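You operate a simulated robot arm through the tools that you are given. There is no shell and no other tool.

You run a simulated robot arm. Do the job below in one go: nothing can be reset, and whatever is moved stays where it is left.

JOB
Unplug the foot pedal and check that the start button runs the machine.
Fine: switch off before you pull the plug; lay it on the drawer end of the brown table; let the machine run three seconds or more, stop it and switch it off.
Where things are to end (x, y in the base frame): pedal plug within 0.06 m of [0.6, 0.56].

Only the result counts: the job must be done as asked and must still hold three seconds after the hand-in. Knocking over, shifting, dropping, spilling or breaking anything else fails it.

ROBOT AND FRAMES
A 7-joint arm with a four-finger gripper, fixed in place. Base frame: the origin is on the floor under the middle of its stand, x ahead of it, y to its left, z up; the work surface is at about z = 0.743. Readings come in m, rad, newtons and seconds.
It reaches about 1.223 m from its shoulder. Its first joint turns from -1.204 to 3.002 rad. Payload 3.67 kg.
The tool frame sits at the grasp point between the pads (the TCP): z along the fingers, y along the line on which they close. The tips reach 0.028 m beyond it. The gripper opens to 0.112 m; its body begins 0.073 m behind the TCP.
Orientation is that of the tool frame in the base frame, as a unit quaternion [x, y, z, w]. With the fingers straight down and closing along the base's y, the tool's x points along the base's -x, its y along +y and its z along -z.

CONTROLS
- The arm moves only by the tool step_arm. Its argument "motion" is a list of rows, each an object (a shift or turn left out is 0, a gripper value left out holds the last) with "turn": the turn, a rotation vector about the base's x, y, z in rad, a list of three; "linear": the shift along the base's x, y, z in m, a list of three; "jaw": the gripper command, from -1 (fully open) to 1 (shut), values between in proportion. In form: [{"turn": [wx, wy, wz], "linear": [tx, ty, tz], "jaw": jaw}, ...]. A call has 1 to 20 rows; each row shifts and turns the commanded pose from where the row before left it. Rows are played at 5 a second. More than 0.05 m and 0.15 rad between two rows, or a gripper value outside its range, and nothing of the call is played. Where a pose cannot be reached the arm comes as near as it can. A force on the tool above 40 N (or 10 N above the force at the start of the call, whichever is more), or a blocked arm, ends the call early, and 0.2 s more pass. Each finger travels about 0.1025 m/s and halts on what it meets, pressing with about 31 N; the grip force reading is that of the motor and also rises with nothing between the fingers. The clock runs only during rows and for 0.2 s after the last one: add rows that do not move to give the fingers time. The reply holds the time, the measured pose of the TCP, the force on the tool along the base axes, the opening and the grip force, in the units named above and with some noise, with the torque about the TCP (base axes, N m) and any sound that the robot's microphone picked up, and new pictures: "views" is both (left out), scene, wrist or none.
- Cameras (640 x 400 px; columns grow to the right, rows downward): "scene" is fixed at [0.2127, 0.6528, 1.4629]; the picture's right is [-0.87, -0.49, 0.00], its down [-0.32, 0.57, -0.75] and it looks along [0.37, -0.66, -0.66] (base axes); focal length 317 px, centre (320, 200). "wrist" rides on the gripper at [0.06, -0.018, -0.104] in the tool frame; the picture's right is [0.29, 0.96, 0.00], its down [-0.80, 0.24, -0.55] and it looks along [-0.53, 0.16, 0.83] (tool axes); focal length 234 px, centre (320, 200). There is no depth. A picture from a camera that has moved, and an enlarged one, comes with that camera's place and axes in the base frame and with its lens. The place of the scene camera against the robot may be out by one fixed shift of up to 0.012 m in any direction.
- raise_lower(by): slides the trunk up (or, below 0, down) by that many m; the arm rides with it, the base frame stays. It gives what a move gives, with no picture.
- zoom(camera, box): a new picture of the part [left, top, right, bottom] of that camera's present view, enlarged. The clock stands still meanwhile.
- finish_job(): hands the job in; it is judged then, once.

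Nothing tells you positions but the pictures and the camera data. Unless the task says otherwise, let go and move clear before handing in.

The tools are called after ">>>" by a JSON object that holds its "api" and its "payload". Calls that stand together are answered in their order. step_arm: Moves the arm, as the interface text tells. Its arguments: {"type":"object","properties":{"motion":{"type":"array"},"views":{"type":"string","enum":["both","scene","wrist","none"]}},"required":["motion"]} The other tools are called the same way: raise_lower (by) moves the trunk up or down; zoom (camera, box) takes an enlarged picture of a part of a camera's view; finish_job () hands the job in.

At the start:

```text
time: 0.0
eef_pos: [0.6361, -0.2203, 1.0282]
tcp_rot: [0.0, 1.0, 0.0, 0.0]
contact_force: [0.8, -0.8, 0.9]
ft_torque: [0.0, 0.02, 0.03]
gripper_width: 0.1117
gripper_force: 0.0
trunk travel left (down, up): [-0.4, 0.44]
```

scene: 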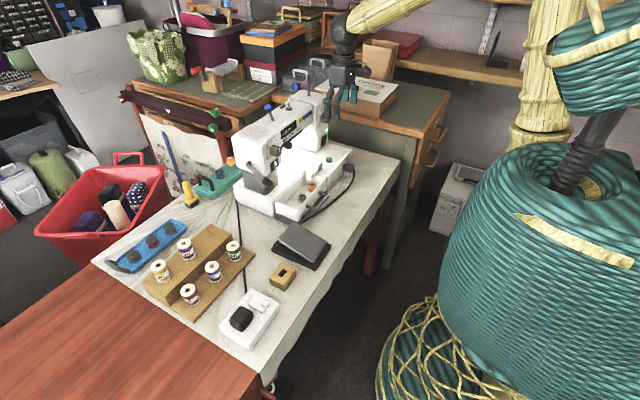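
wrist: 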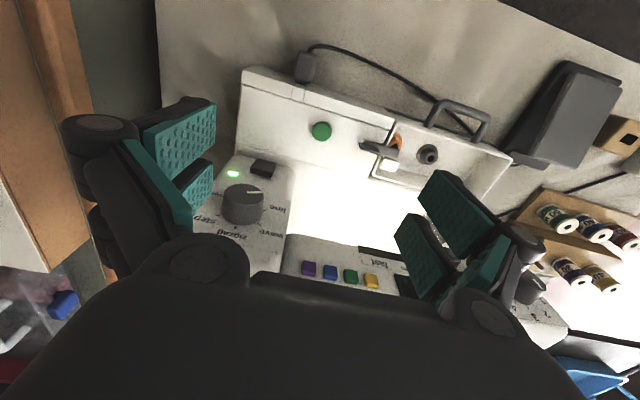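

I see a sewing machine on a white table, with a plug and cable at its right side (pedal plug) and a grey pedal on the table; the brown table is at the near end of the scene view. I'll look closer before moving.

>>> {"api": "zoom", "payload": {"camera": "scene", "box": [220, 80, 380, 180]}}

>>> {"api": "zoom", "payload": {"camera": "scene", "box": [210, 150, 370, 250]}}

>>> {"api": "zoom", "payload": {"camera": "wrist", "box": [200, 30, 520, 230]}}

>>> {"api": "zoom", "payload": {"camera": "scene", "box": [0, 200, 320, 400]}}

```text
4.00 times, centred on (300, 130) of scene
camera zoom: at [0.2127, 0.6528, 1.4629], right [-0.87, -0.49, 0.0], down [-0.32, 0.57, -0.75], along [0.37, -0.66, -0.66], focal length 1267 px, centre (400, 480)
```

zoom: 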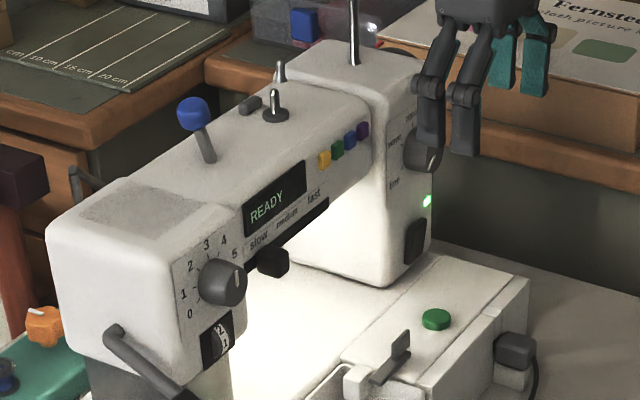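

```text
4.00 times, centred on (290, 200) of scene
camera zoom: at [0.2127, 0.6528, 1.4629], right [-0.87, -0.49, 0.0], down [-0.32, 0.57, -0.75], along [0.37, -0.66, -0.66], focal length 1267 px, centre (440, 200)
```

zoom: 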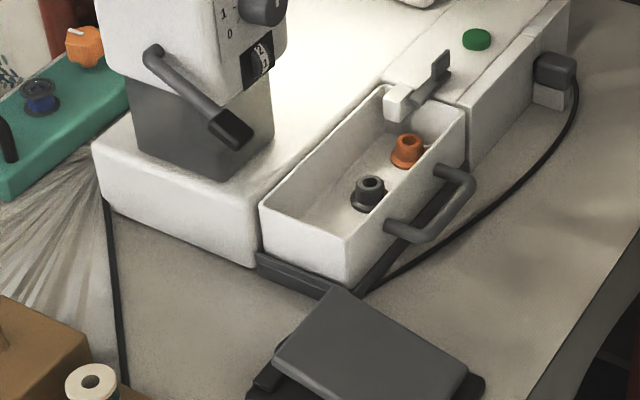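

```text
2.00 times, centred on (360, 130) of wrist
camera zoom: at [0.5754, -0.2385, 1.1312], right [-0.29, 0.96, 0.0], down [0.8, 0.24, 0.55], along [0.53, 0.16, -0.83], focal length 468 px, centre (240, 340)
```

zoom: 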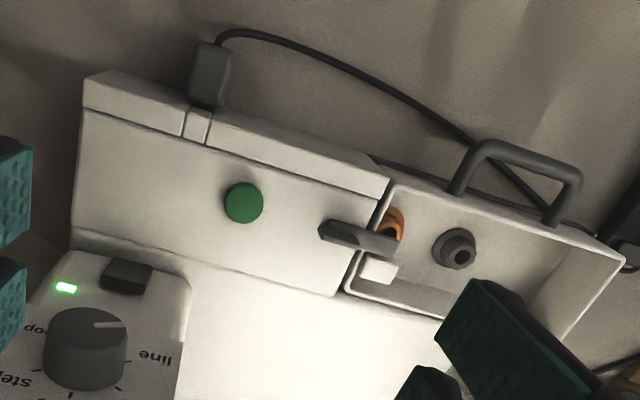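

```text
2.00 times, centred on (160, 300) of scene
camera zoom: at [0.2127, 0.6528, 1.4629], right [-0.87, -0.49, 0.0], down [-0.32, 0.57, -0.75], along [0.37, -0.66, -0.66], focal length 634 px, centre (640, 0)
```

zoom: 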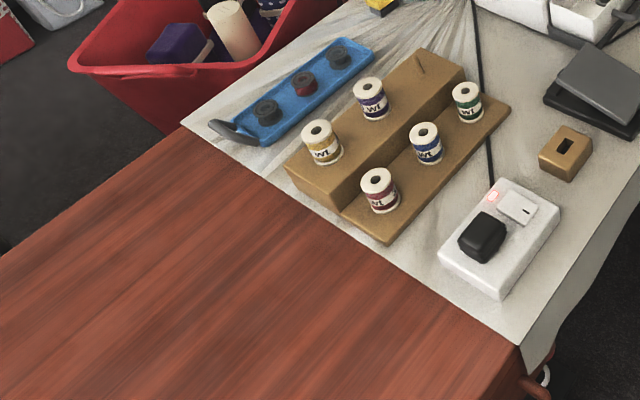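

The machine lies with its long axis along y. The green start button is at about (0.667, -0.208, 0.815), the rocker switch at about (0.725, -0.271, 0.848) on the front face of the column, and the pedal plug at about (0.60, -0.25, 0.777). I'll zoom in for details of the switch, button and plug.

>>> {"api": "zoom", "payload": {"camera": "wrist", "box": [210, 140, 306, 200]}}

>>> {"api": "zoom", "payload": {"camera": "scene", "box": [300, 110, 348, 140]}}

>>> {"api": "zoom", "payload": {"camera": "scene", "box": [316, 146, 380, 186]}}

>>> {"api": "zoom", "payload": {"camera": "wrist", "box": [256, 30, 352, 90]}}

```text
6.67 times, centred on (258, 170) of wrist
camera zoom: at [0.5754, -0.2385, 1.1312], right [-0.29, 0.96, 0.0], down [0.8, 0.24, 0.55], along [0.53, 0.16, -0.83], focal length 1561 px, centre (733, 400)
```

zoom: 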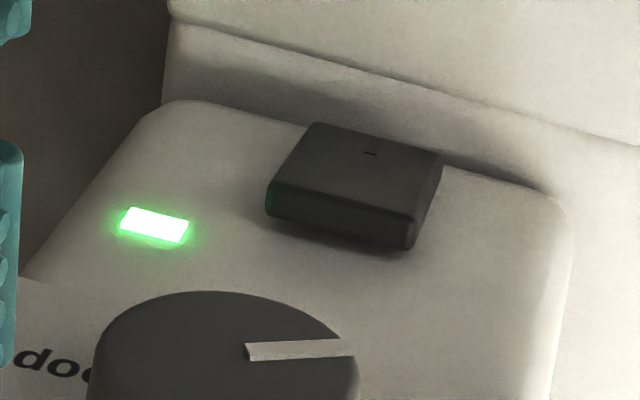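

```text
13.33 times, centred on (324, 125) of scene
camera zoom: at [0.2127, 0.6528, 1.4629], right [-0.87, -0.49, 0.0], down [-0.32, 0.57, -0.75], along [0.37, -0.66, -0.66], focal length 4224 px, centre (267, 1200)
```

zoom: 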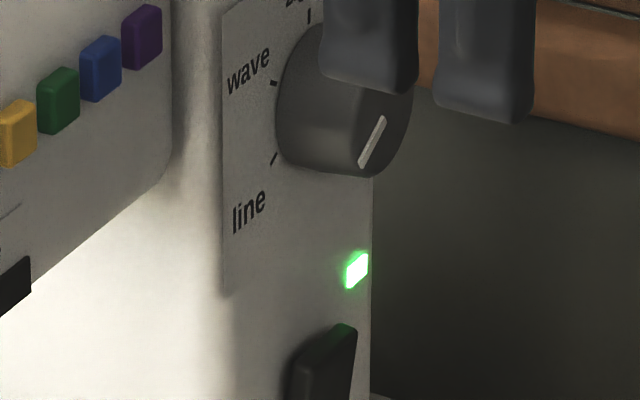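

```text
10.00 times, centred on (348, 166) of scene
camera zoom: at [0.2127, 0.6528, 1.4629], right [-0.87, -0.49, 0.0], down [-0.32, 0.57, -0.75], along [0.37, -0.66, -0.66], focal length 3168 px, centre (40, 540)
```

zoom: 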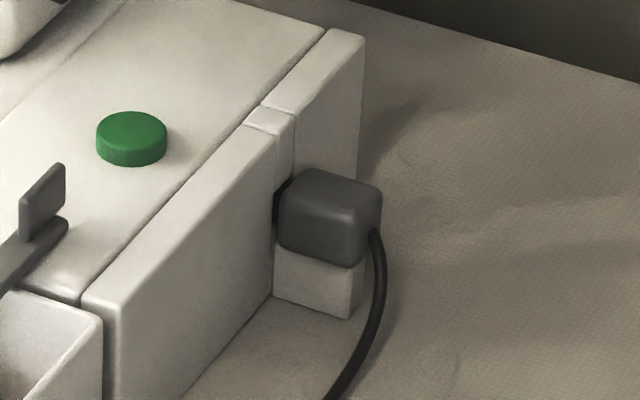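

```text
6.67 times, centred on (304, 60) of wrist
camera zoom: at [0.5754, -0.2385, 1.1312], right [-0.29, 0.96, 0.0], down [0.8, 0.24, 0.55], along [0.53, 0.16, -0.83], focal length 1561 px, centre (427, 1133)
```

zoom: 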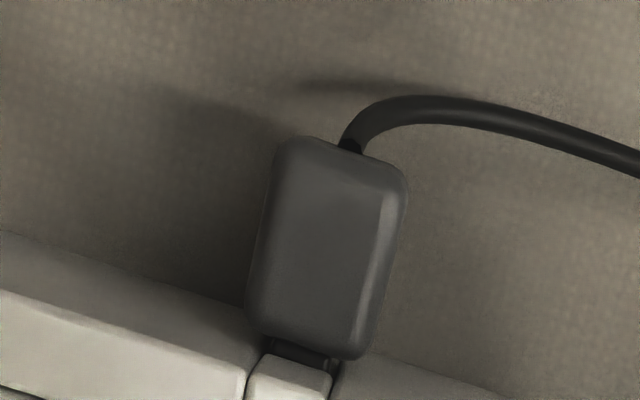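

The plug is a small grey box stuck into the front face of the bed with its cable at the outer end. The rocker shows an "I" mark, and I need to see which way it is tipped.

>>> {"api": "zoom", "payload": {"camera": "scene", "box": [308, 125, 340, 155]}}

>>> {"api": "zoom", "payload": {"camera": "wrist", "box": [244, 152, 284, 182]}}

>>> {"api": "zoom", "payload": {"camera": "scene", "box": [220, 95, 330, 165]}}

```text
13.33 times, centred on (324, 140) of scene
camera zoom: at [0.2127, 0.6528, 1.4629], right [-0.87, -0.49, 0.0], down [-0.32, 0.57, -0.75], along [0.37, -0.66, -0.66], focal length 4224 px, centre (267, 1000)
```

zoom: 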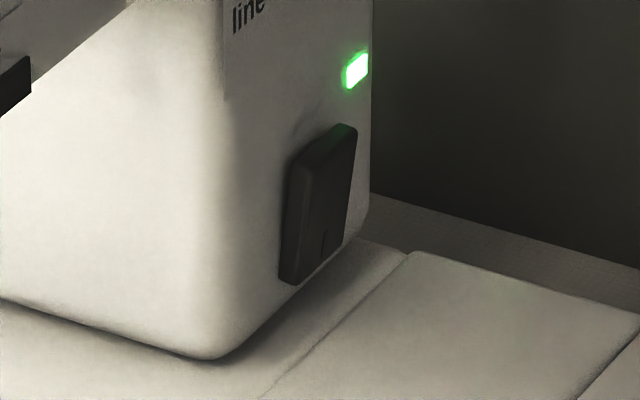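

```text
13.33 times, centred on (264, 167) of wrist
camera zoom: at [0.5754, -0.2385, 1.1312], right [-0.29, 0.96, 0.0], down [0.8, 0.24, 0.55], along [0.53, 0.16, -0.83], focal length 3122 px, centre (1067, 640)
```

zoom: 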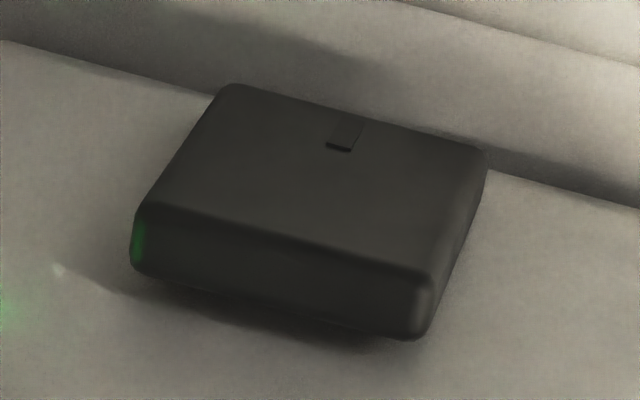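

```text
5.71 times, centred on (275, 130) of scene
camera zoom: at [0.2127, 0.6528, 1.4629], right [-0.87, -0.49, 0.0], down [-0.32, 0.57, -0.75], along [0.37, -0.66, -0.66], focal length 1810 px, centre (577, 600)
```

zoom: 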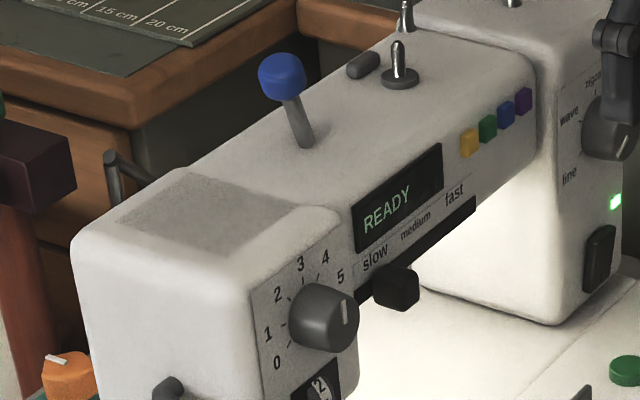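

The rocker is on now, with its lower "I" end in and its top end out, so switching off means pushing the top end in. I'll back off a little, tilt the fingers forward by about 45° and close them, so that a fingertip can press it.

>>> {"api": "step_arm", "payload": {"motion": [{"turn": [0, -0.13, 0], "linear": [-0.0094, -0.0083, -0.0047], "jaw": 1}, {"turn": [0, -0.13, 0], "linear": [-0.0094, -0.0083, -0.0047]}, {"turn": [0, -0.13, 0], "linear": [-0.0094, -0.0083, -0.0047]}, {"turn": [0, -0.13, 0], "linear": [-0.0094, -0.0083, -0.0047]}, {"turn": [0, -0.13, 0], "linear": [-0.0094, -0.0083, -0.0047]}, {"turn": [0, -0.13, 0], "linear": [-0.0094, -0.0083, -0.0047]}, {}], "views": "both"}}

```text
time: 1.6
eef_pos: [0.5775, -0.2697, 1.0012]
tcp_rot: [-0.001, 0.925, 0.0, 0.381]
contact_force: [-0.1, 0.2, 0.0]
ft_torque: [-0.02, 0.03, -0.02]
gripper_width: 0.0
gripper_force: 31.7
trunk travel left (down, up): [-0.4, 0.44]
camera wrist: at [0.4621, -0.2865, 1.0316], right [-0.2, 0.96, -0.2], down [0.18, 0.24, 0.95], along [0.96, 0.16, -0.22], focal length 234 px, centre (320, 200)
```

scene: 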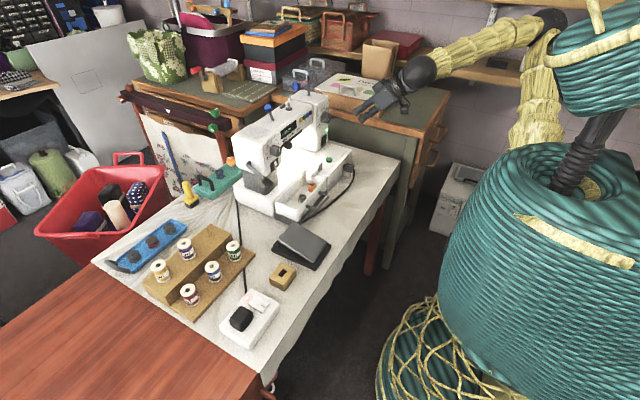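
wrist: 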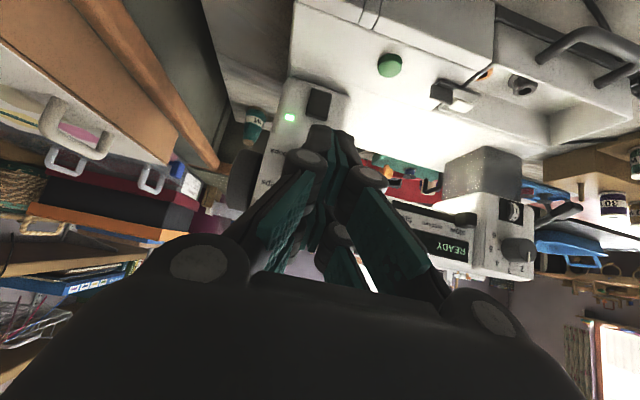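

The fingers are closed and tilted toward the machine. I'll zoom in on the fingertips and the switch.

>>> {"api": "zoom", "payload": {"camera": "wrist", "box": [220, 60, 412, 180]}}

>>> {"api": "zoom", "payload": {"camera": "scene", "box": [320, 60, 448, 140]}}

>>> {"api": "zoom", "payload": {"camera": "wrist", "box": [270, 70, 350, 120]}}

```text
3.33 times, centred on (316, 120) of wrist
camera zoom: at [0.4621, -0.2865, 1.0316], right [-0.2, 0.96, -0.2], down [0.18, 0.24, 0.95], along [0.96, 0.16, -0.22], focal length 781 px, centre (333, 467)
```

zoom: 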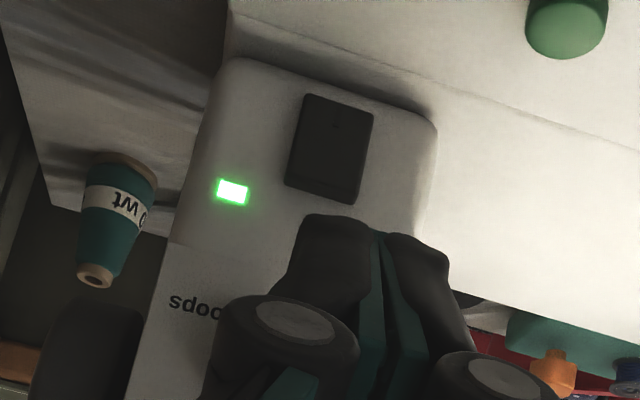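

```text
5.00 times, centred on (384, 100) of scene
camera zoom: at [0.2127, 0.6528, 1.4629], right [-0.87, -0.49, 0.0], down [-0.32, 0.57, -0.75], along [0.37, -0.66, -0.66], focal length 1584 px, centre (0, 700)
```

zoom: 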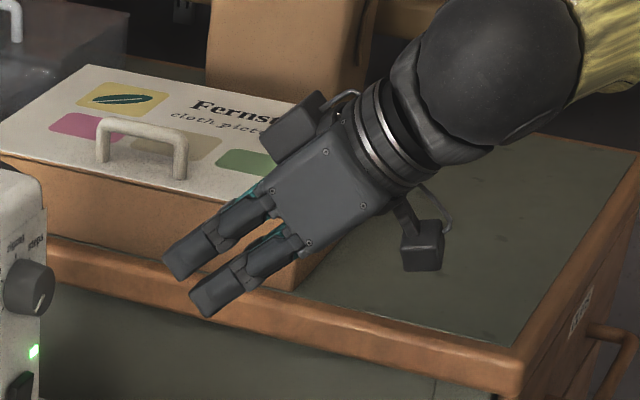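

```text
8.00 times, centred on (310, 95) of wrist
camera zoom: at [0.4621, -0.2865, 1.0316], right [-0.2, 0.96, -0.2], down [0.18, 0.24, 0.95], along [0.96, 0.16, -0.22], focal length 1873 px, centre (400, 1040)
```

zoom: 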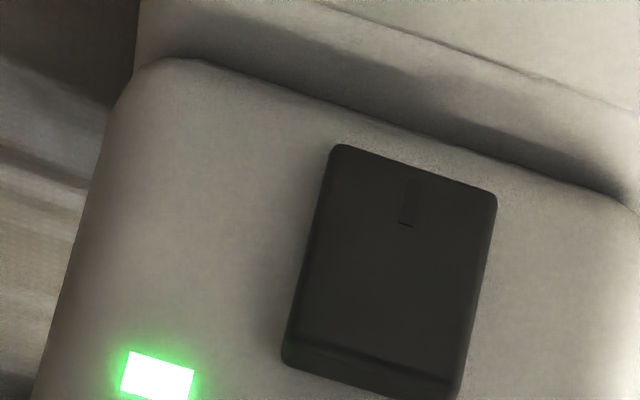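

The switch face spans z ≈ 0.832–0.870 at y ≈ -0.270 with its top edge near x ≈ 0.721. I'll make the tilt a bit steeper and bring the upper fingertip corner to just in front of the switch's top end.

>>> {"api": "step_arm", "payload": {"motion": [{"turn": [0, 0.06, 0], "linear": [0.02, 0, -0.03]}, {"turn": [0, 0.06, 0], "linear": [0.02, 0, -0.03]}, {"linear": [0.015, 0, -0.03]}, {"linear": [0.01, 0, -0.025]}, {"linear": [0.01, 0, -0.015]}, {}], "views": "both"}}

```text
time: 3.0
eef_pos: [0.6542, -0.2701, 0.869]
tcp_rot: [0.0, 0.946, 0.0, 0.324]
contact_force: [0.4, -0.6, -0.2]
ft_torque: [0.02, 0.0, 0.0]
gripper_width: 0.0
gripper_force: 30.7
trunk travel left (down, up): [-0.4, 0.44]
camera wrist: at [0.5426, -0.2888, 0.914], right [-0.23, 0.96, -0.18], down [0.29, 0.24, 0.93], along [0.93, 0.16, -0.33], focal length 234 px, centre (320, 200)
```

scene: 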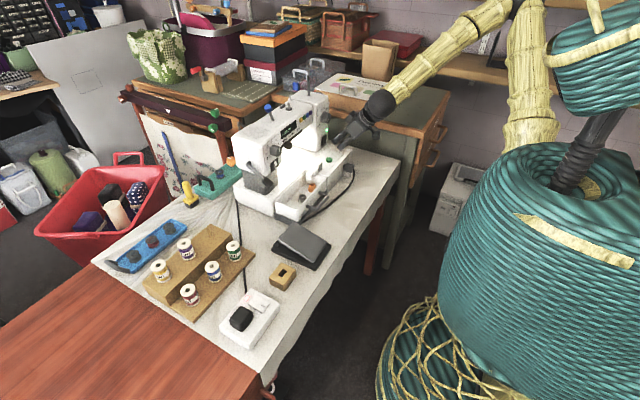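
wrist: 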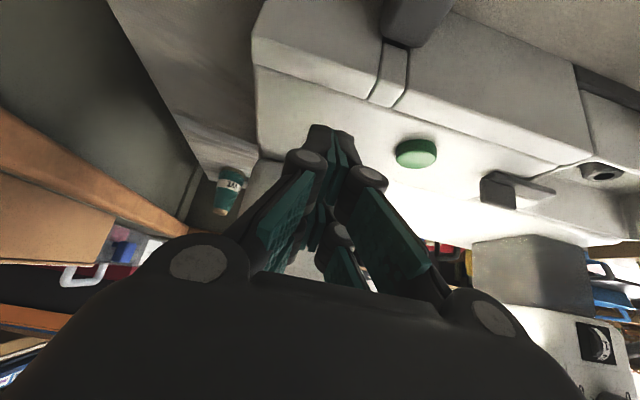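

>>> {"api": "zoom", "payload": {"camera": "scene", "box": [300, 105, 364, 165]}}

>>> {"api": "zoom", "payload": {"camera": "wrist", "box": [250, 100, 442, 220]}}

```text
6.67 times, centred on (332, 135) of scene
camera zoom: at [0.2127, 0.6528, 1.4629], right [-0.87, -0.49, 0.0], down [-0.32, 0.57, -0.75], along [0.37, -0.66, -0.66], focal length 2112 px, centre (240, 633)
```

zoom: 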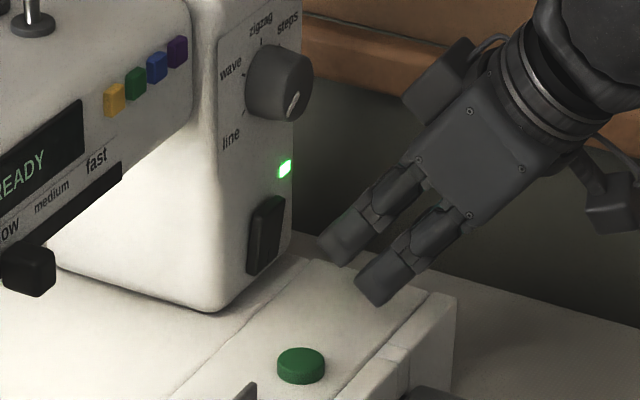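

```text
3.33 times, centred on (346, 160) of wrist
camera zoom: at [0.5426, -0.2888, 0.914], right [-0.23, 0.96, -0.18], down [0.29, 0.24, 0.93], along [0.93, 0.16, -0.33], focal length 781 px, centre (233, 333)
```

zoom: 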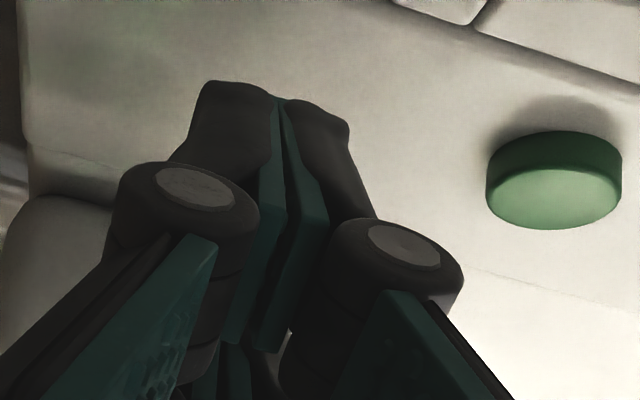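

The fingertip is in front of the switch. I'll check its height more closely before pressing.

>>> {"api": "zoom", "payload": {"camera": "scene", "box": [330, 125, 362, 145]}}

>>> {"api": "zoom", "payload": {"camera": "scene", "box": [328, 128, 360, 148]}}

```text
16.00 times, centred on (346, 135) of scene
camera zoom: at [0.2127, 0.6528, 1.4629], right [-0.87, -0.49, 0.0], down [-0.32, 0.57, -0.75], along [0.37, -0.66, -0.66], focal length 5069 px, centre (-96, 1240)
```

zoom: 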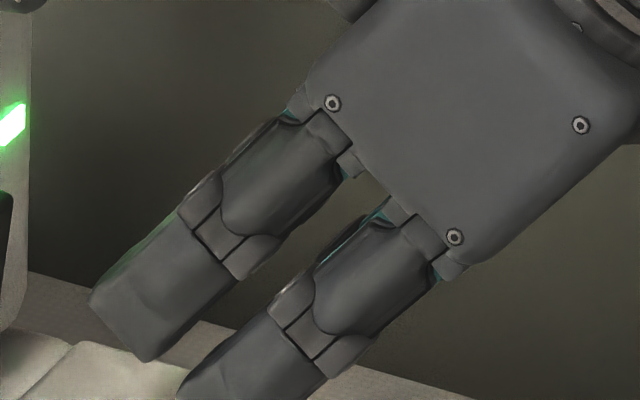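

```text
16.00 times, centred on (344, 138) of scene
camera zoom: at [0.2127, 0.6528, 1.4629], right [-0.87, -0.49, 0.0], down [-0.32, 0.57, -0.75], along [0.37, -0.66, -0.66], focal length 5069 px, centre (-64, 1192)
```

zoom: 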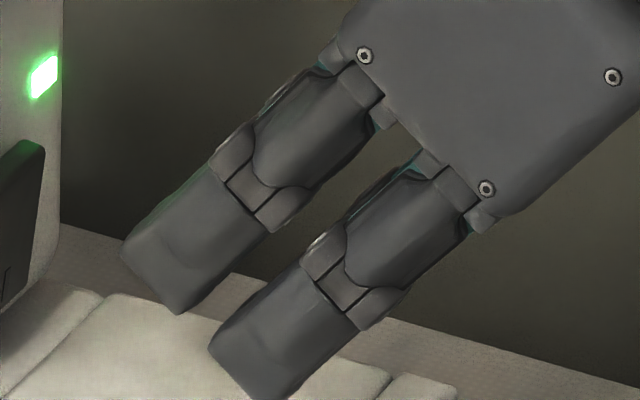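

The leading corner is at z ≈ 0.864, near the top end of the switch. I'll press forward in small steps.

>>> {"api": "step_arm", "payload": {"motion": [{"linear": [0.008, 0, 0]}, {"linear": [0.008, 0, 0]}, {"linear": [0.006, 0, 0]}, {"linear": [0.004, 0, 0]}, {"linear": [0.003, 0, 0]}, {"linear": [0.003, 0, 0]}], "views": "scene"}}

>>> {"api": "zoom", "payload": {"camera": "scene", "box": [300, 115, 348, 145]}}

```text
time: 4.4
eef_pos: [0.6847, -0.2703, 0.8701]
tcp_rot: [0.0, 0.946, 0.0, 0.324]
contact_force: [-0.6, 0.7, -0.8]
ft_torque: [0.0, 0.0, -0.01]
gripper_width: 0.0
gripper_force: 31.1
trunk travel left (down, up): [-0.4, 0.44]
```

scene: 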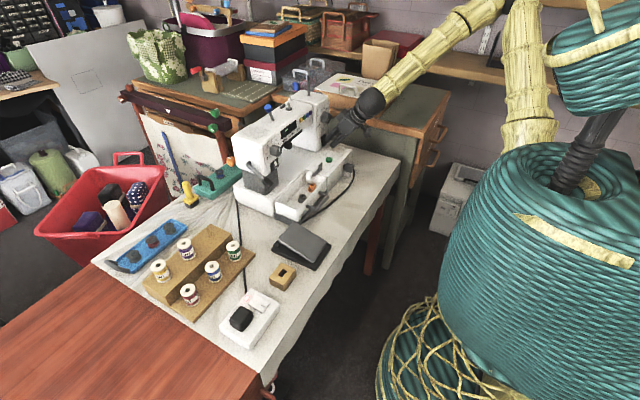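

```text
13.33 times, centred on (324, 130) of scene
camera zoom: at [0.2127, 0.6528, 1.4629], right [-0.87, -0.49, 0.0], down [-0.32, 0.57, -0.75], along [0.37, -0.66, -0.66], focal length 4224 px, centre (267, 1133)
```

zoom: 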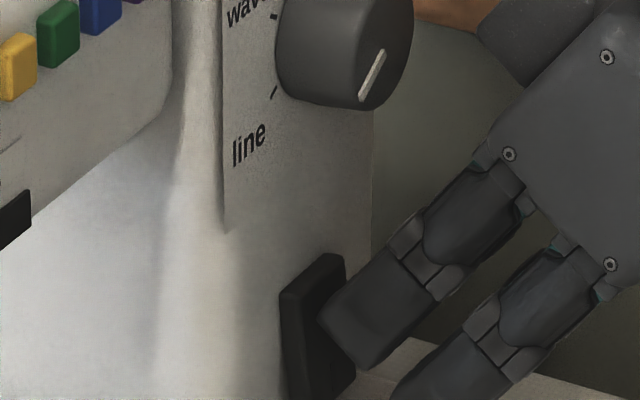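

The LED looks dark and the switch tipped. I'll back off and verify.

>>> {"api": "step_arm", "payload": {"motion": [{"linear": [-0.02, 0, 0.0]}, {"linear": [-0.04, 0, 0.01]}, {"linear": [-0.04, 0, 0.03]}, {"linear": [-0.04, 0, 0.03]}, {}], "views": "both"}}

>>> {"api": "zoom", "payload": {"camera": "scene", "box": [230, 95, 358, 175]}}

>>> {"api": "zoom", "payload": {"camera": "wrist", "box": [220, 60, 412, 180]}}

```text
time: 5.6
eef_pos: [0.5467, -0.272, 0.9426]
tcp_rot: [0.0, 0.946, 0.0, 0.324]
contact_force: [-0.1, -1.0, -0.2]
ft_torque: [-0.01, -0.02, 0.01]
gripper_width: 0.0
gripper_force: 31.1
trunk travel left (down, up): [-0.4, 0.44]
camera wrist: at [0.4354, -0.2906, 0.9863], right [-0.23, 0.96, -0.17], down [0.29, 0.24, 0.93], along [0.93, 0.16, -0.33], focal length 234 px, centre (320, 200)
```

scene: 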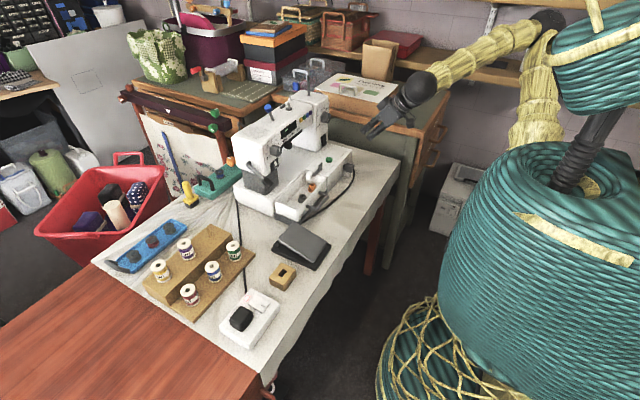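
wrist: 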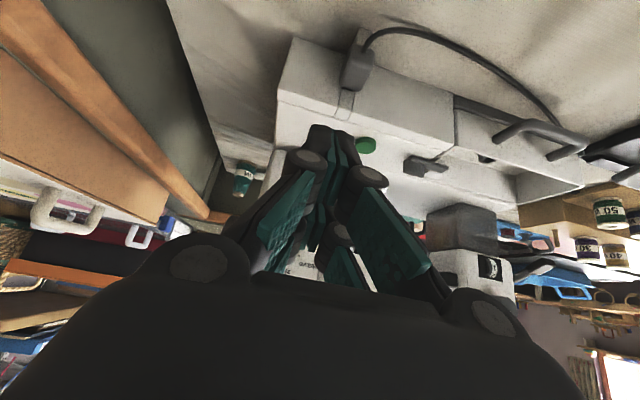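

```text
5.00 times, centred on (294, 135) of scene
camera zoom: at [0.2127, 0.6528, 1.4629], right [-0.87, -0.49, 0.0], down [-0.32, 0.57, -0.75], along [0.37, -0.66, -0.66], focal length 1584 px, centre (450, 525)
```

zoom: 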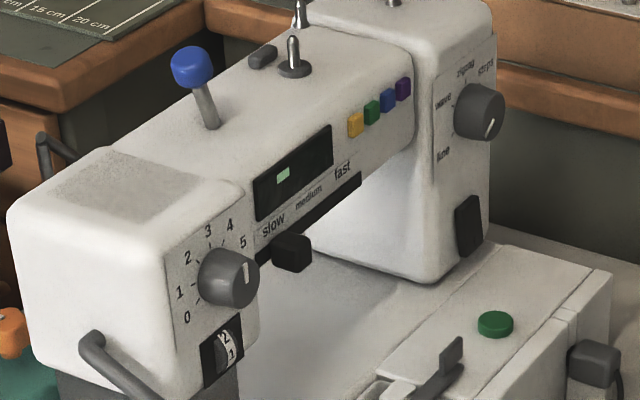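

```text
3.33 times, centred on (316, 120) of wrist
camera zoom: at [0.4354, -0.2906, 0.9863], right [-0.23, 0.96, -0.17], down [0.29, 0.24, 0.93], along [0.93, 0.16, -0.33], focal length 781 px, centre (333, 467)
```

zoom: 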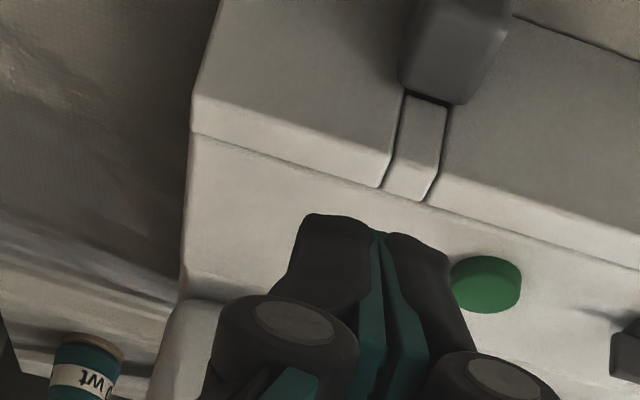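

The machine is off: lamp, LED and text are out. Next is the plug, so I'll zoom in on it from both cameras.

>>> {"api": "zoom", "payload": {"camera": "wrist", "box": [310, 20, 406, 80]}}

>>> {"api": "zoom", "payload": {"camera": "scene", "box": [328, 152, 368, 177]}}

>>> {"api": "zoom", "payload": {"camera": "scene", "box": [276, 120, 308, 140]}}

```text
6.67 times, centred on (358, 50) of wrist
camera zoom: at [0.4354, -0.2906, 0.9863], right [-0.23, 0.96, -0.17], down [0.29, 0.24, 0.93], along [0.93, 0.16, -0.33], focal length 1561 px, centre (67, 1200)
```

zoom: 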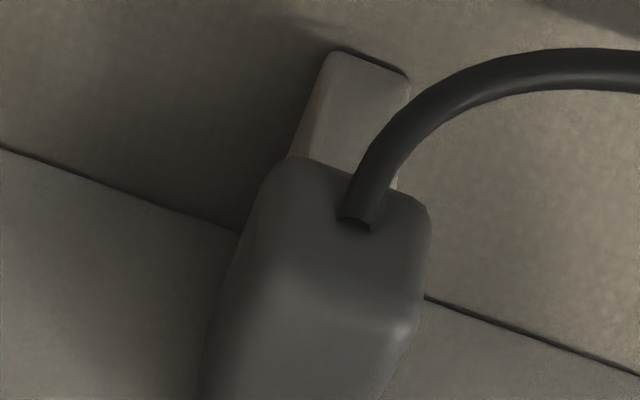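

```text
16.00 times, centred on (348, 164) of scene
camera zoom: at [0.2127, 0.6528, 1.4629], right [-0.87, -0.49, 0.0], down [-0.32, 0.57, -0.75], along [0.37, -0.66, -0.66], focal length 5069 px, centre (-128, 768)
```

zoom: 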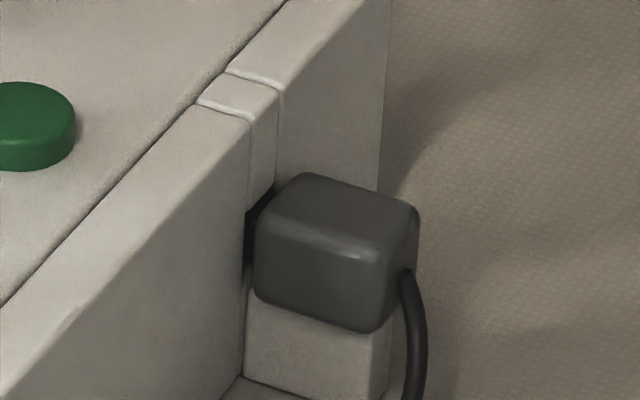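

```text
16.00 times, centred on (292, 130) of scene
camera zoom: at [0.2127, 0.6528, 1.4629], right [-0.87, -0.49, 0.0], down [-0.32, 0.57, -0.75], along [0.37, -0.66, -0.66], focal length 5069 px, centre (768, 1320)
```

zoom: 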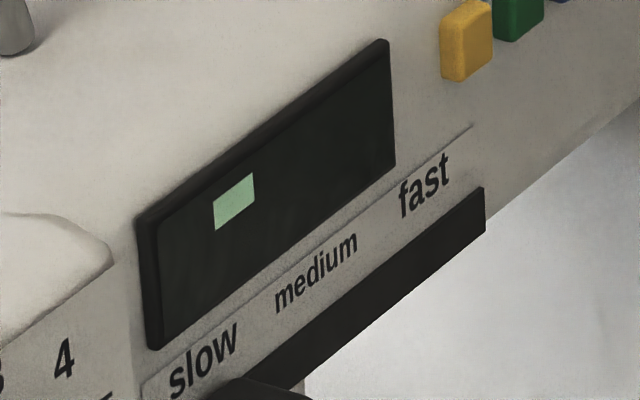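

The plug body is about 31 × 24 × 22 mm, centred near (0.605, -0.250, 0.781), and the bed face behind it is at x ≈ 0.6235. I'll bring the fingers vertical and half open above the plug, with the front finger pair over it, and look.

>>> {"api": "step_arm", "payload": {"motion": [{"turn": [0, 0.13, 0], "linear": [0.008, 0.004, 0], "jaw": -0.25}, {"turn": [0, 0.13, 0], "linear": [0.008, 0.004, 0]}, {"turn": [0, 0.13, 0], "linear": [0.008, 0.004, 0]}, {"turn": [0, 0.13, 0], "linear": [0.008, 0.004, 0]}, {"turn": [0, 0.14, 0], "linear": [0.008, 0.004, -0.01]}, {"turn": [0, 0, 0.03], "linear": [0.002, 0.001, -0.02]}, {}], "views": "both"}}

>>> {"api": "zoom", "payload": {"camera": "wrist", "box": [210, 60, 450, 210]}}

```text
time: 7.2
eef_pos: [0.5872, -0.2499, 0.9108]
tcp_rot: [-0.015, 1.0, 0.0, 0.0]
contact_force: [0.0, 0.4, -0.3]
ft_torque: [0.01, 0.01, 0.03]
gripper_width: 0.0699
gripper_force: 0.0
trunk travel left (down, up): [-0.4, 0.44]
camera wrist: at [0.5283, -0.2687, 1.0138], right [-0.32, 0.95, 0.0], down [0.79, 0.26, 0.55], along [0.53, 0.18, -0.83], focal length 234 px, centre (320, 200)
```

scene: 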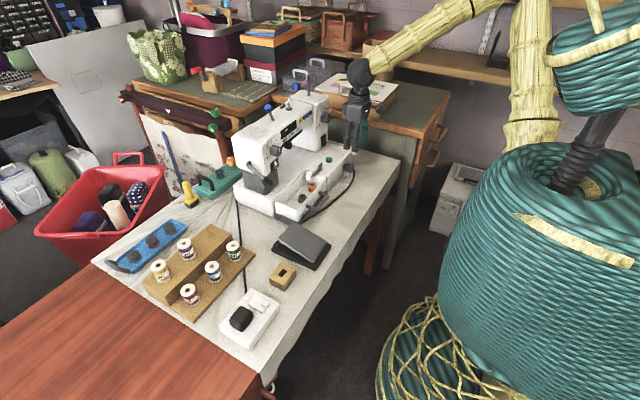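
wrist: 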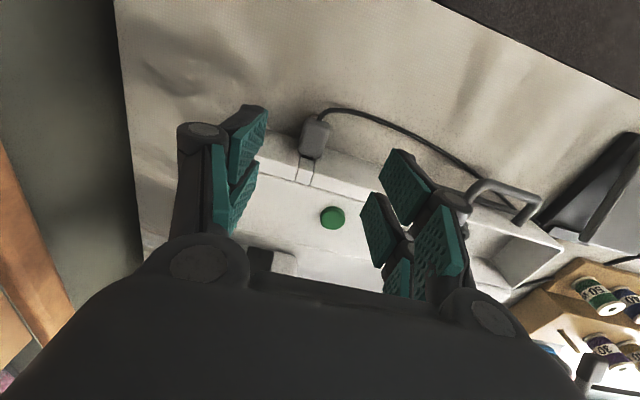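

```text
2.67 times, centred on (330, 135) of wrist
camera zoom: at [0.5283, -0.2687, 1.0138], right [-0.32, 0.95, 0.0], down [0.79, 0.26, 0.55], along [0.53, 0.18, -0.83], focal length 624 px, centre (293, 373)
```

zoom: 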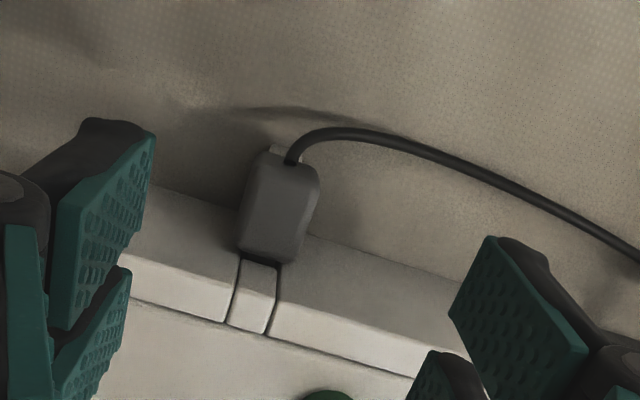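

The plug sits centred between the fingers at y ≈ -0.249. I'll descend so the fingertips stop just above the cable level, then check.

>>> {"api": "step_arm", "payload": {"motion": [{"linear": [0.0, 0.0005, -0.03]}, {"linear": [0.0, 0.0005, -0.03]}, {"linear": [0.0, 0, -0.025]}, {"linear": [0.0, 0, -0.015]}, {"linear": [0, 0, -0.012]}, {}], "views": "both"}}

>>> {"api": "zoom", "payload": {"camera": "scene", "box": [318, 140, 382, 180]}}

>>> {"api": "zoom", "payload": {"camera": "wrist", "box": [210, 60, 450, 210]}}

```text
time: 8.6
eef_pos: [0.5891, -0.2494, 0.7966]
tcp_rot: [-0.015, 1.0, 0.0, -0.001]
contact_force: [-0.7, 0.4, 0.8]
ft_torque: [-0.01, -0.02, 0.0]
gripper_width: 0.07
gripper_force: 0.0
trunk travel left (down, up): [-0.4, 0.44]
camera wrist: at [0.5296, -0.2686, 0.9004], right [-0.32, 0.95, 0.0], down [0.79, 0.26, 0.55], along [0.53, 0.18, -0.83], focal length 234 px, centre (320, 200)
```

scene: 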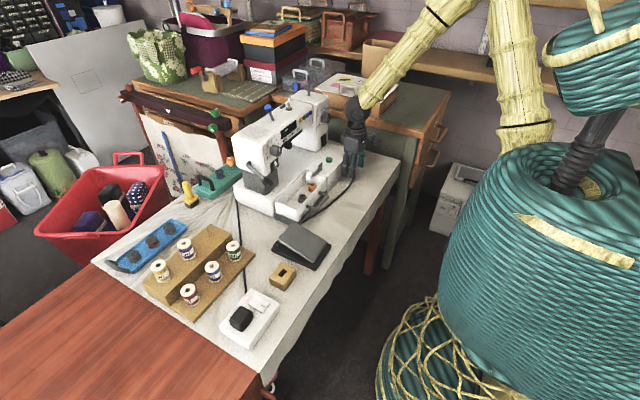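
wrist: 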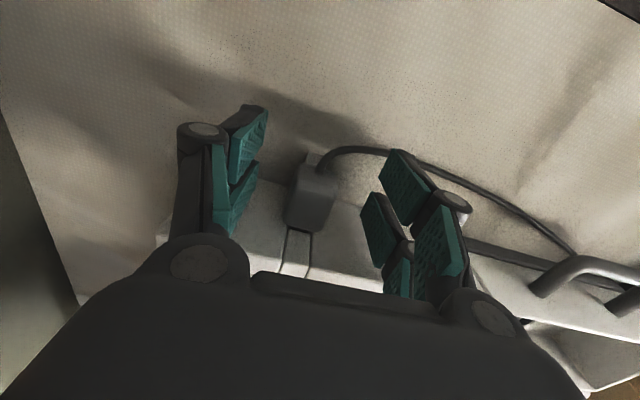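

```text
10.00 times, centred on (350, 160) of scene
camera zoom: at [0.2127, 0.6528, 1.4629], right [-0.87, -0.49, 0.0], down [-0.32, 0.57, -0.75], along [0.37, -0.66, -0.66], focal length 3168 px, centre (20, 600)
```

zoom: 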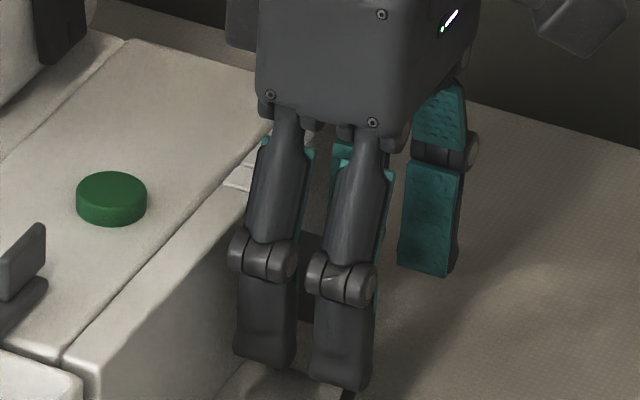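

```text
2.67 times, centred on (330, 135) of wrist
camera zoom: at [0.5296, -0.2686, 0.9004], right [-0.32, 0.95, 0.0], down [0.79, 0.26, 0.55], along [0.53, 0.18, -0.83], focal length 624 px, centre (293, 373)
```

zoom: 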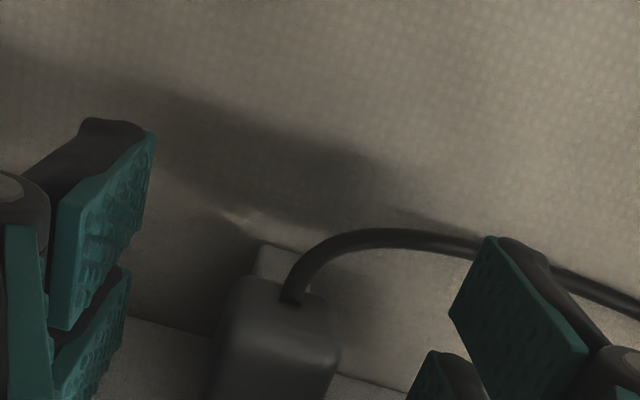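

The plug is between the front fingers with the cable below the tips. I'll close on it.

>>> {"api": "step_arm", "payload": {"motion": [{"jaw": 0.4}, {"jaw": 1}, {"jaw": 1}, {"jaw": 1}], "views": "both"}}

>>> {"api": "zoom", "payload": {"camera": "wrist", "box": [210, 60, 450, 210]}}

>>> {"api": "zoom", "payload": {"camera": "scene", "box": [318, 140, 382, 180]}}

```text
time: 9.6
eef_pos: [0.5895, -0.25, 0.7962]
tcp_rot: [-0.015, 1.0, 0.0, 0.0]
contact_force: [0.9, -4.5, -0.4]
ft_torque: [-0.08, 0.0, -0.24]
gripper_width: 0.0247
gripper_force: 30.8
trunk travel left (down, up): [-0.4, 0.44]
camera wrist: at [0.5296, -0.2691, 0.9005], right [-0.32, 0.95, 0.0], down [0.79, 0.26, 0.55], along [0.53, 0.18, -0.83], focal length 234 px, centre (320, 200)
```

scene: 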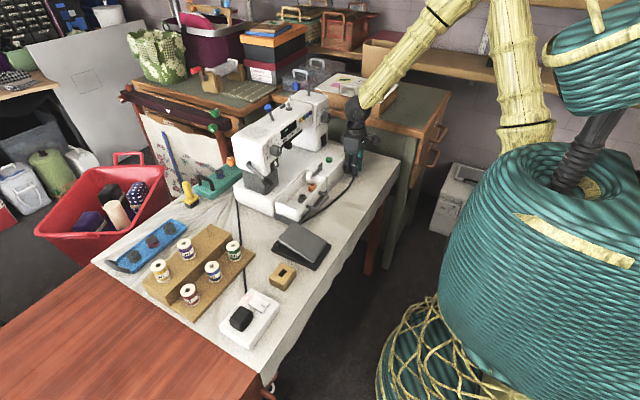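
wrist: 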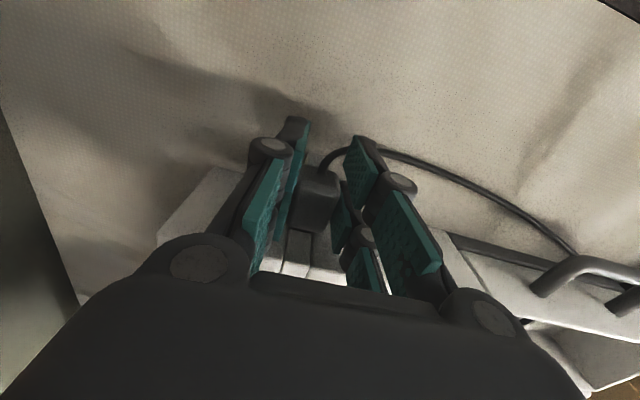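

```text
2.67 times, centred on (330, 135) of wrist
camera zoom: at [0.5296, -0.2691, 0.9005], right [-0.32, 0.95, 0.0], down [0.79, 0.26, 0.55], along [0.53, 0.18, -0.83], focal length 624 px, centre (293, 373)
```

zoom: 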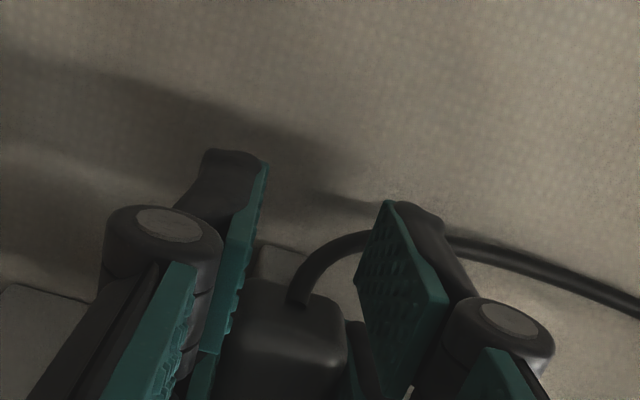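

```text
10.00 times, centred on (350, 160) of scene
camera zoom: at [0.2127, 0.6528, 1.4629], right [-0.87, -0.49, 0.0], down [-0.32, 0.57, -0.75], along [0.37, -0.66, -0.66], focal length 3168 px, centre (20, 600)
```

zoom: 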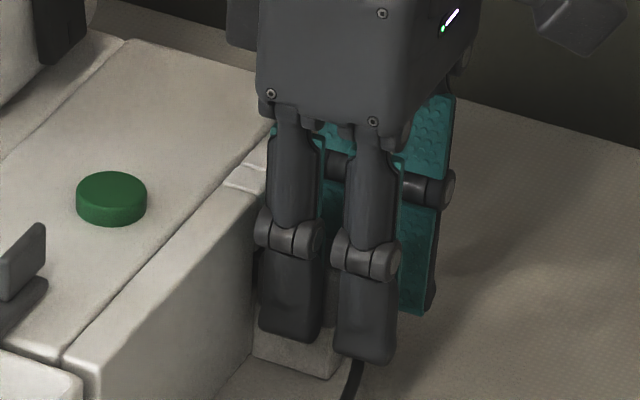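

The grip reads 0.0247 m on the plug. I'll pull it straight out along -x.

>>> {"api": "step_arm", "payload": {"motion": [{"linear": [-0.006, -0.0002, 0]}, {"linear": [-0.008, -0.0002, 0]}, {"linear": [-0.01, -0.0003, 0]}, {"linear": [-0.012, -0.0003, 0]}, {"linear": [-0.012, -0.0003, 0]}, {}], "views": "both"}}

>>> {"api": "zoom", "payload": {"camera": "scene", "box": [318, 140, 382, 180]}}

>>> {"api": "zoom", "payload": {"camera": "wrist", "box": [210, 60, 450, 210]}}

```text
time: 11.0
eef_pos: [0.5394, -0.2493, 0.7971]
tcp_rot: [-0.015, 1.0, 0.0, 0.0]
contact_force: [-0.3, -0.6, 0.1]
ft_torque: [-0.02, 0.01, 0.01]
gripper_width: 0.0246
gripper_force: 31.0
trunk travel left (down, up): [-0.4, 0.44]
camera wrist: at [0.4804, -0.2691, 0.9002], right [-0.32, 0.95, 0.0], down [0.79, 0.26, 0.55], along [0.53, 0.18, -0.83], focal length 234 px, centre (320, 200)
```

scene: 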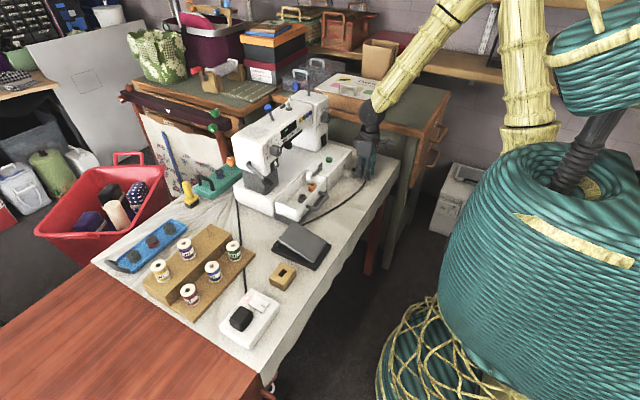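
wrist: 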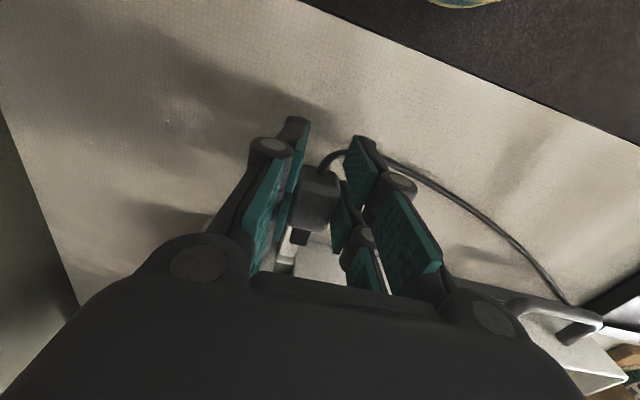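

```text
10.00 times, centred on (350, 160) of scene
camera zoom: at [0.2127, 0.6528, 1.4629], right [-0.87, -0.49, 0.0], down [-0.32, 0.57, -0.75], along [0.37, -0.66, -0.66], focal length 3168 px, centre (20, 600)
```

zoom: 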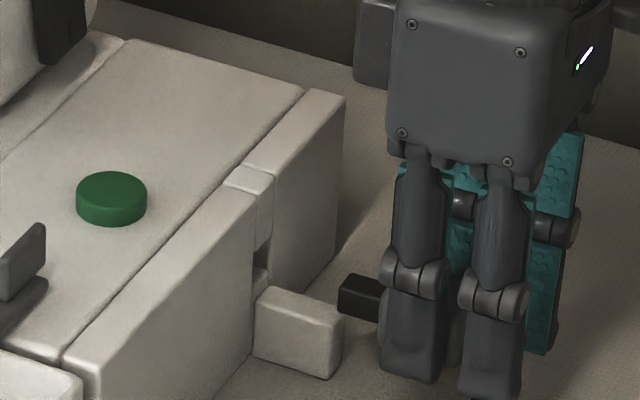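

```text
2.67 times, centred on (330, 135) of wrist
camera zoom: at [0.4804, -0.2691, 0.9002], right [-0.32, 0.95, 0.0], down [0.79, 0.26, 0.55], along [0.53, 0.18, -0.83], focal length 624 px, centre (293, 373)
```

zoom: 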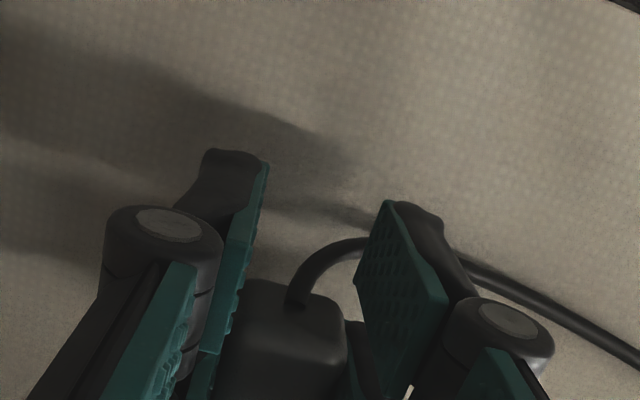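

The plug is out and held. I'll check how the cable lies relative to the tray handle and pedal before carrying it.

>>> {"api": "zoom", "payload": {"camera": "scene", "box": [260, 160, 388, 240]}}

>>> {"api": "zoom", "payload": {"camera": "wrist", "box": [360, 140, 640, 315]}}

>>> {"api": "zoom", "payload": {"camera": "scene", "box": [100, 200, 340, 350]}}

```text
5.00 times, centred on (324, 200) of scene
camera zoom: at [0.2127, 0.6528, 1.4629], right [-0.87, -0.49, 0.0], down [-0.32, 0.57, -0.75], along [0.37, -0.66, -0.66], focal length 1584 px, centre (300, 200)
```

zoom: 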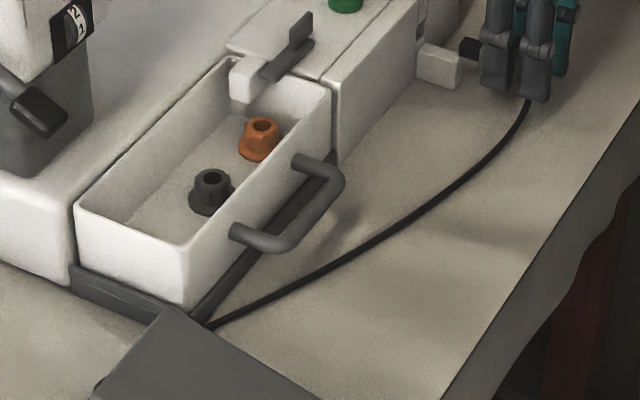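

```text
2.29 times, centred on (500, 228) of wrist
camera zoom: at [0.4804, -0.2691, 0.9002], right [-0.32, 0.95, 0.0], down [0.79, 0.26, 0.55], along [0.53, 0.18, -0.83], focal length 535 px, centre (-91, 137)
```

zoom: 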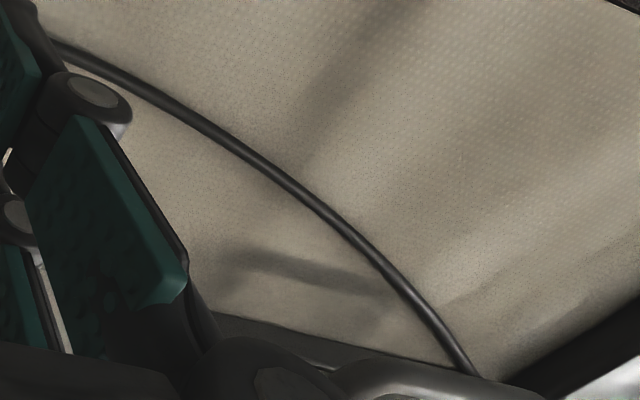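

```text
2.67 times, centred on (220, 275) of scene
camera zoom: at [0.2127, 0.6528, 1.4629], right [-0.87, -0.49, 0.0], down [-0.32, 0.57, -0.75], along [0.37, -0.66, -0.66], focal length 845 px, centre (587, 0)
```

zoom: 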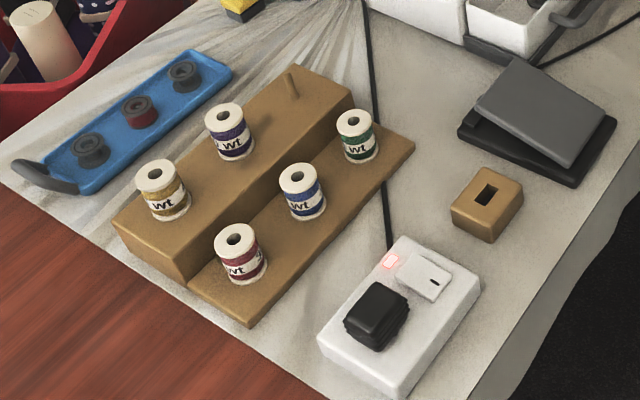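

The cable runs freely from the pedal to the plug. The brown table's edge is at y ≈ 0.48 and the target (0.60, 0.56) lies clear of the spool board and power strip. I'll lift the plug gently first and watch the cable and pedal.

>>> {"api": "step_arm", "payload": {"motion": [{"linear": [0, 0.01, 0.03]}, {"linear": [0, 0.02, 0.03]}, {"linear": [0, 0.03, 0.03]}, {"linear": [0, 0.03, 0.03]}, {"linear": [0, 0.03, 0.02]}, {}], "views": "both"}}

>>> {"api": "zoom", "payload": {"camera": "scene", "box": [220, 120, 412, 240]}}

```text
time: 12.4
eef_pos: [0.5395, -0.129, 0.9382]
tcp_rot: [-0.014, 1.0, 0.001, 0.0]
contact_force: [0.2, 0.2, -0.5]
ft_torque: [0.03, 0.03, 0.0]
gripper_width: 0.0246
gripper_force: 30.9
trunk travel left (down, up): [-0.4, 0.44]
camera wrist: at [0.4802, -0.1494, 1.0414], right [-0.32, 0.95, 0.0], down [0.79, 0.26, 0.55], along [0.53, 0.18, -0.83], focal length 234 px, centre (320, 200)
```

scene: 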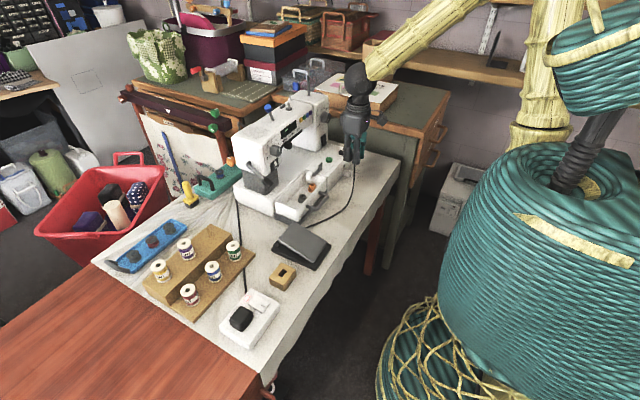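
wrist: 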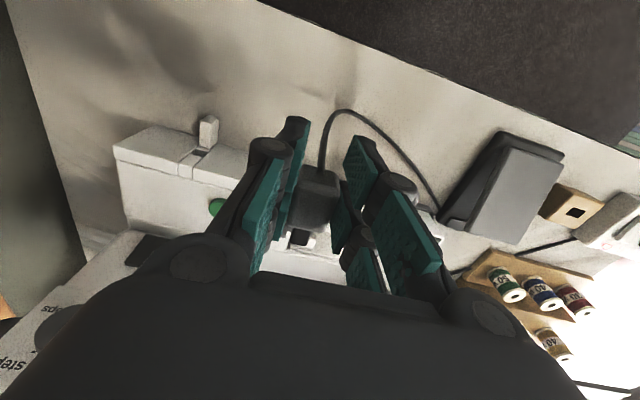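

```text
3.33 times, centred on (316, 180) of scene
camera zoom: at [0.2127, 0.6528, 1.4629], right [-0.87, -0.49, 0.0], down [-0.32, 0.57, -0.75], along [0.37, -0.66, -0.66], focal length 1056 px, centre (333, 267)
```

zoom: 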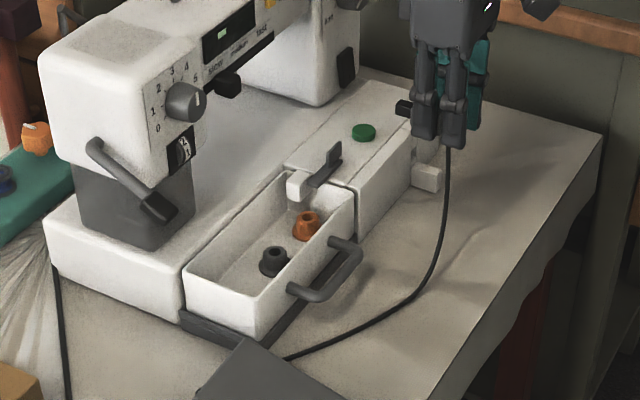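

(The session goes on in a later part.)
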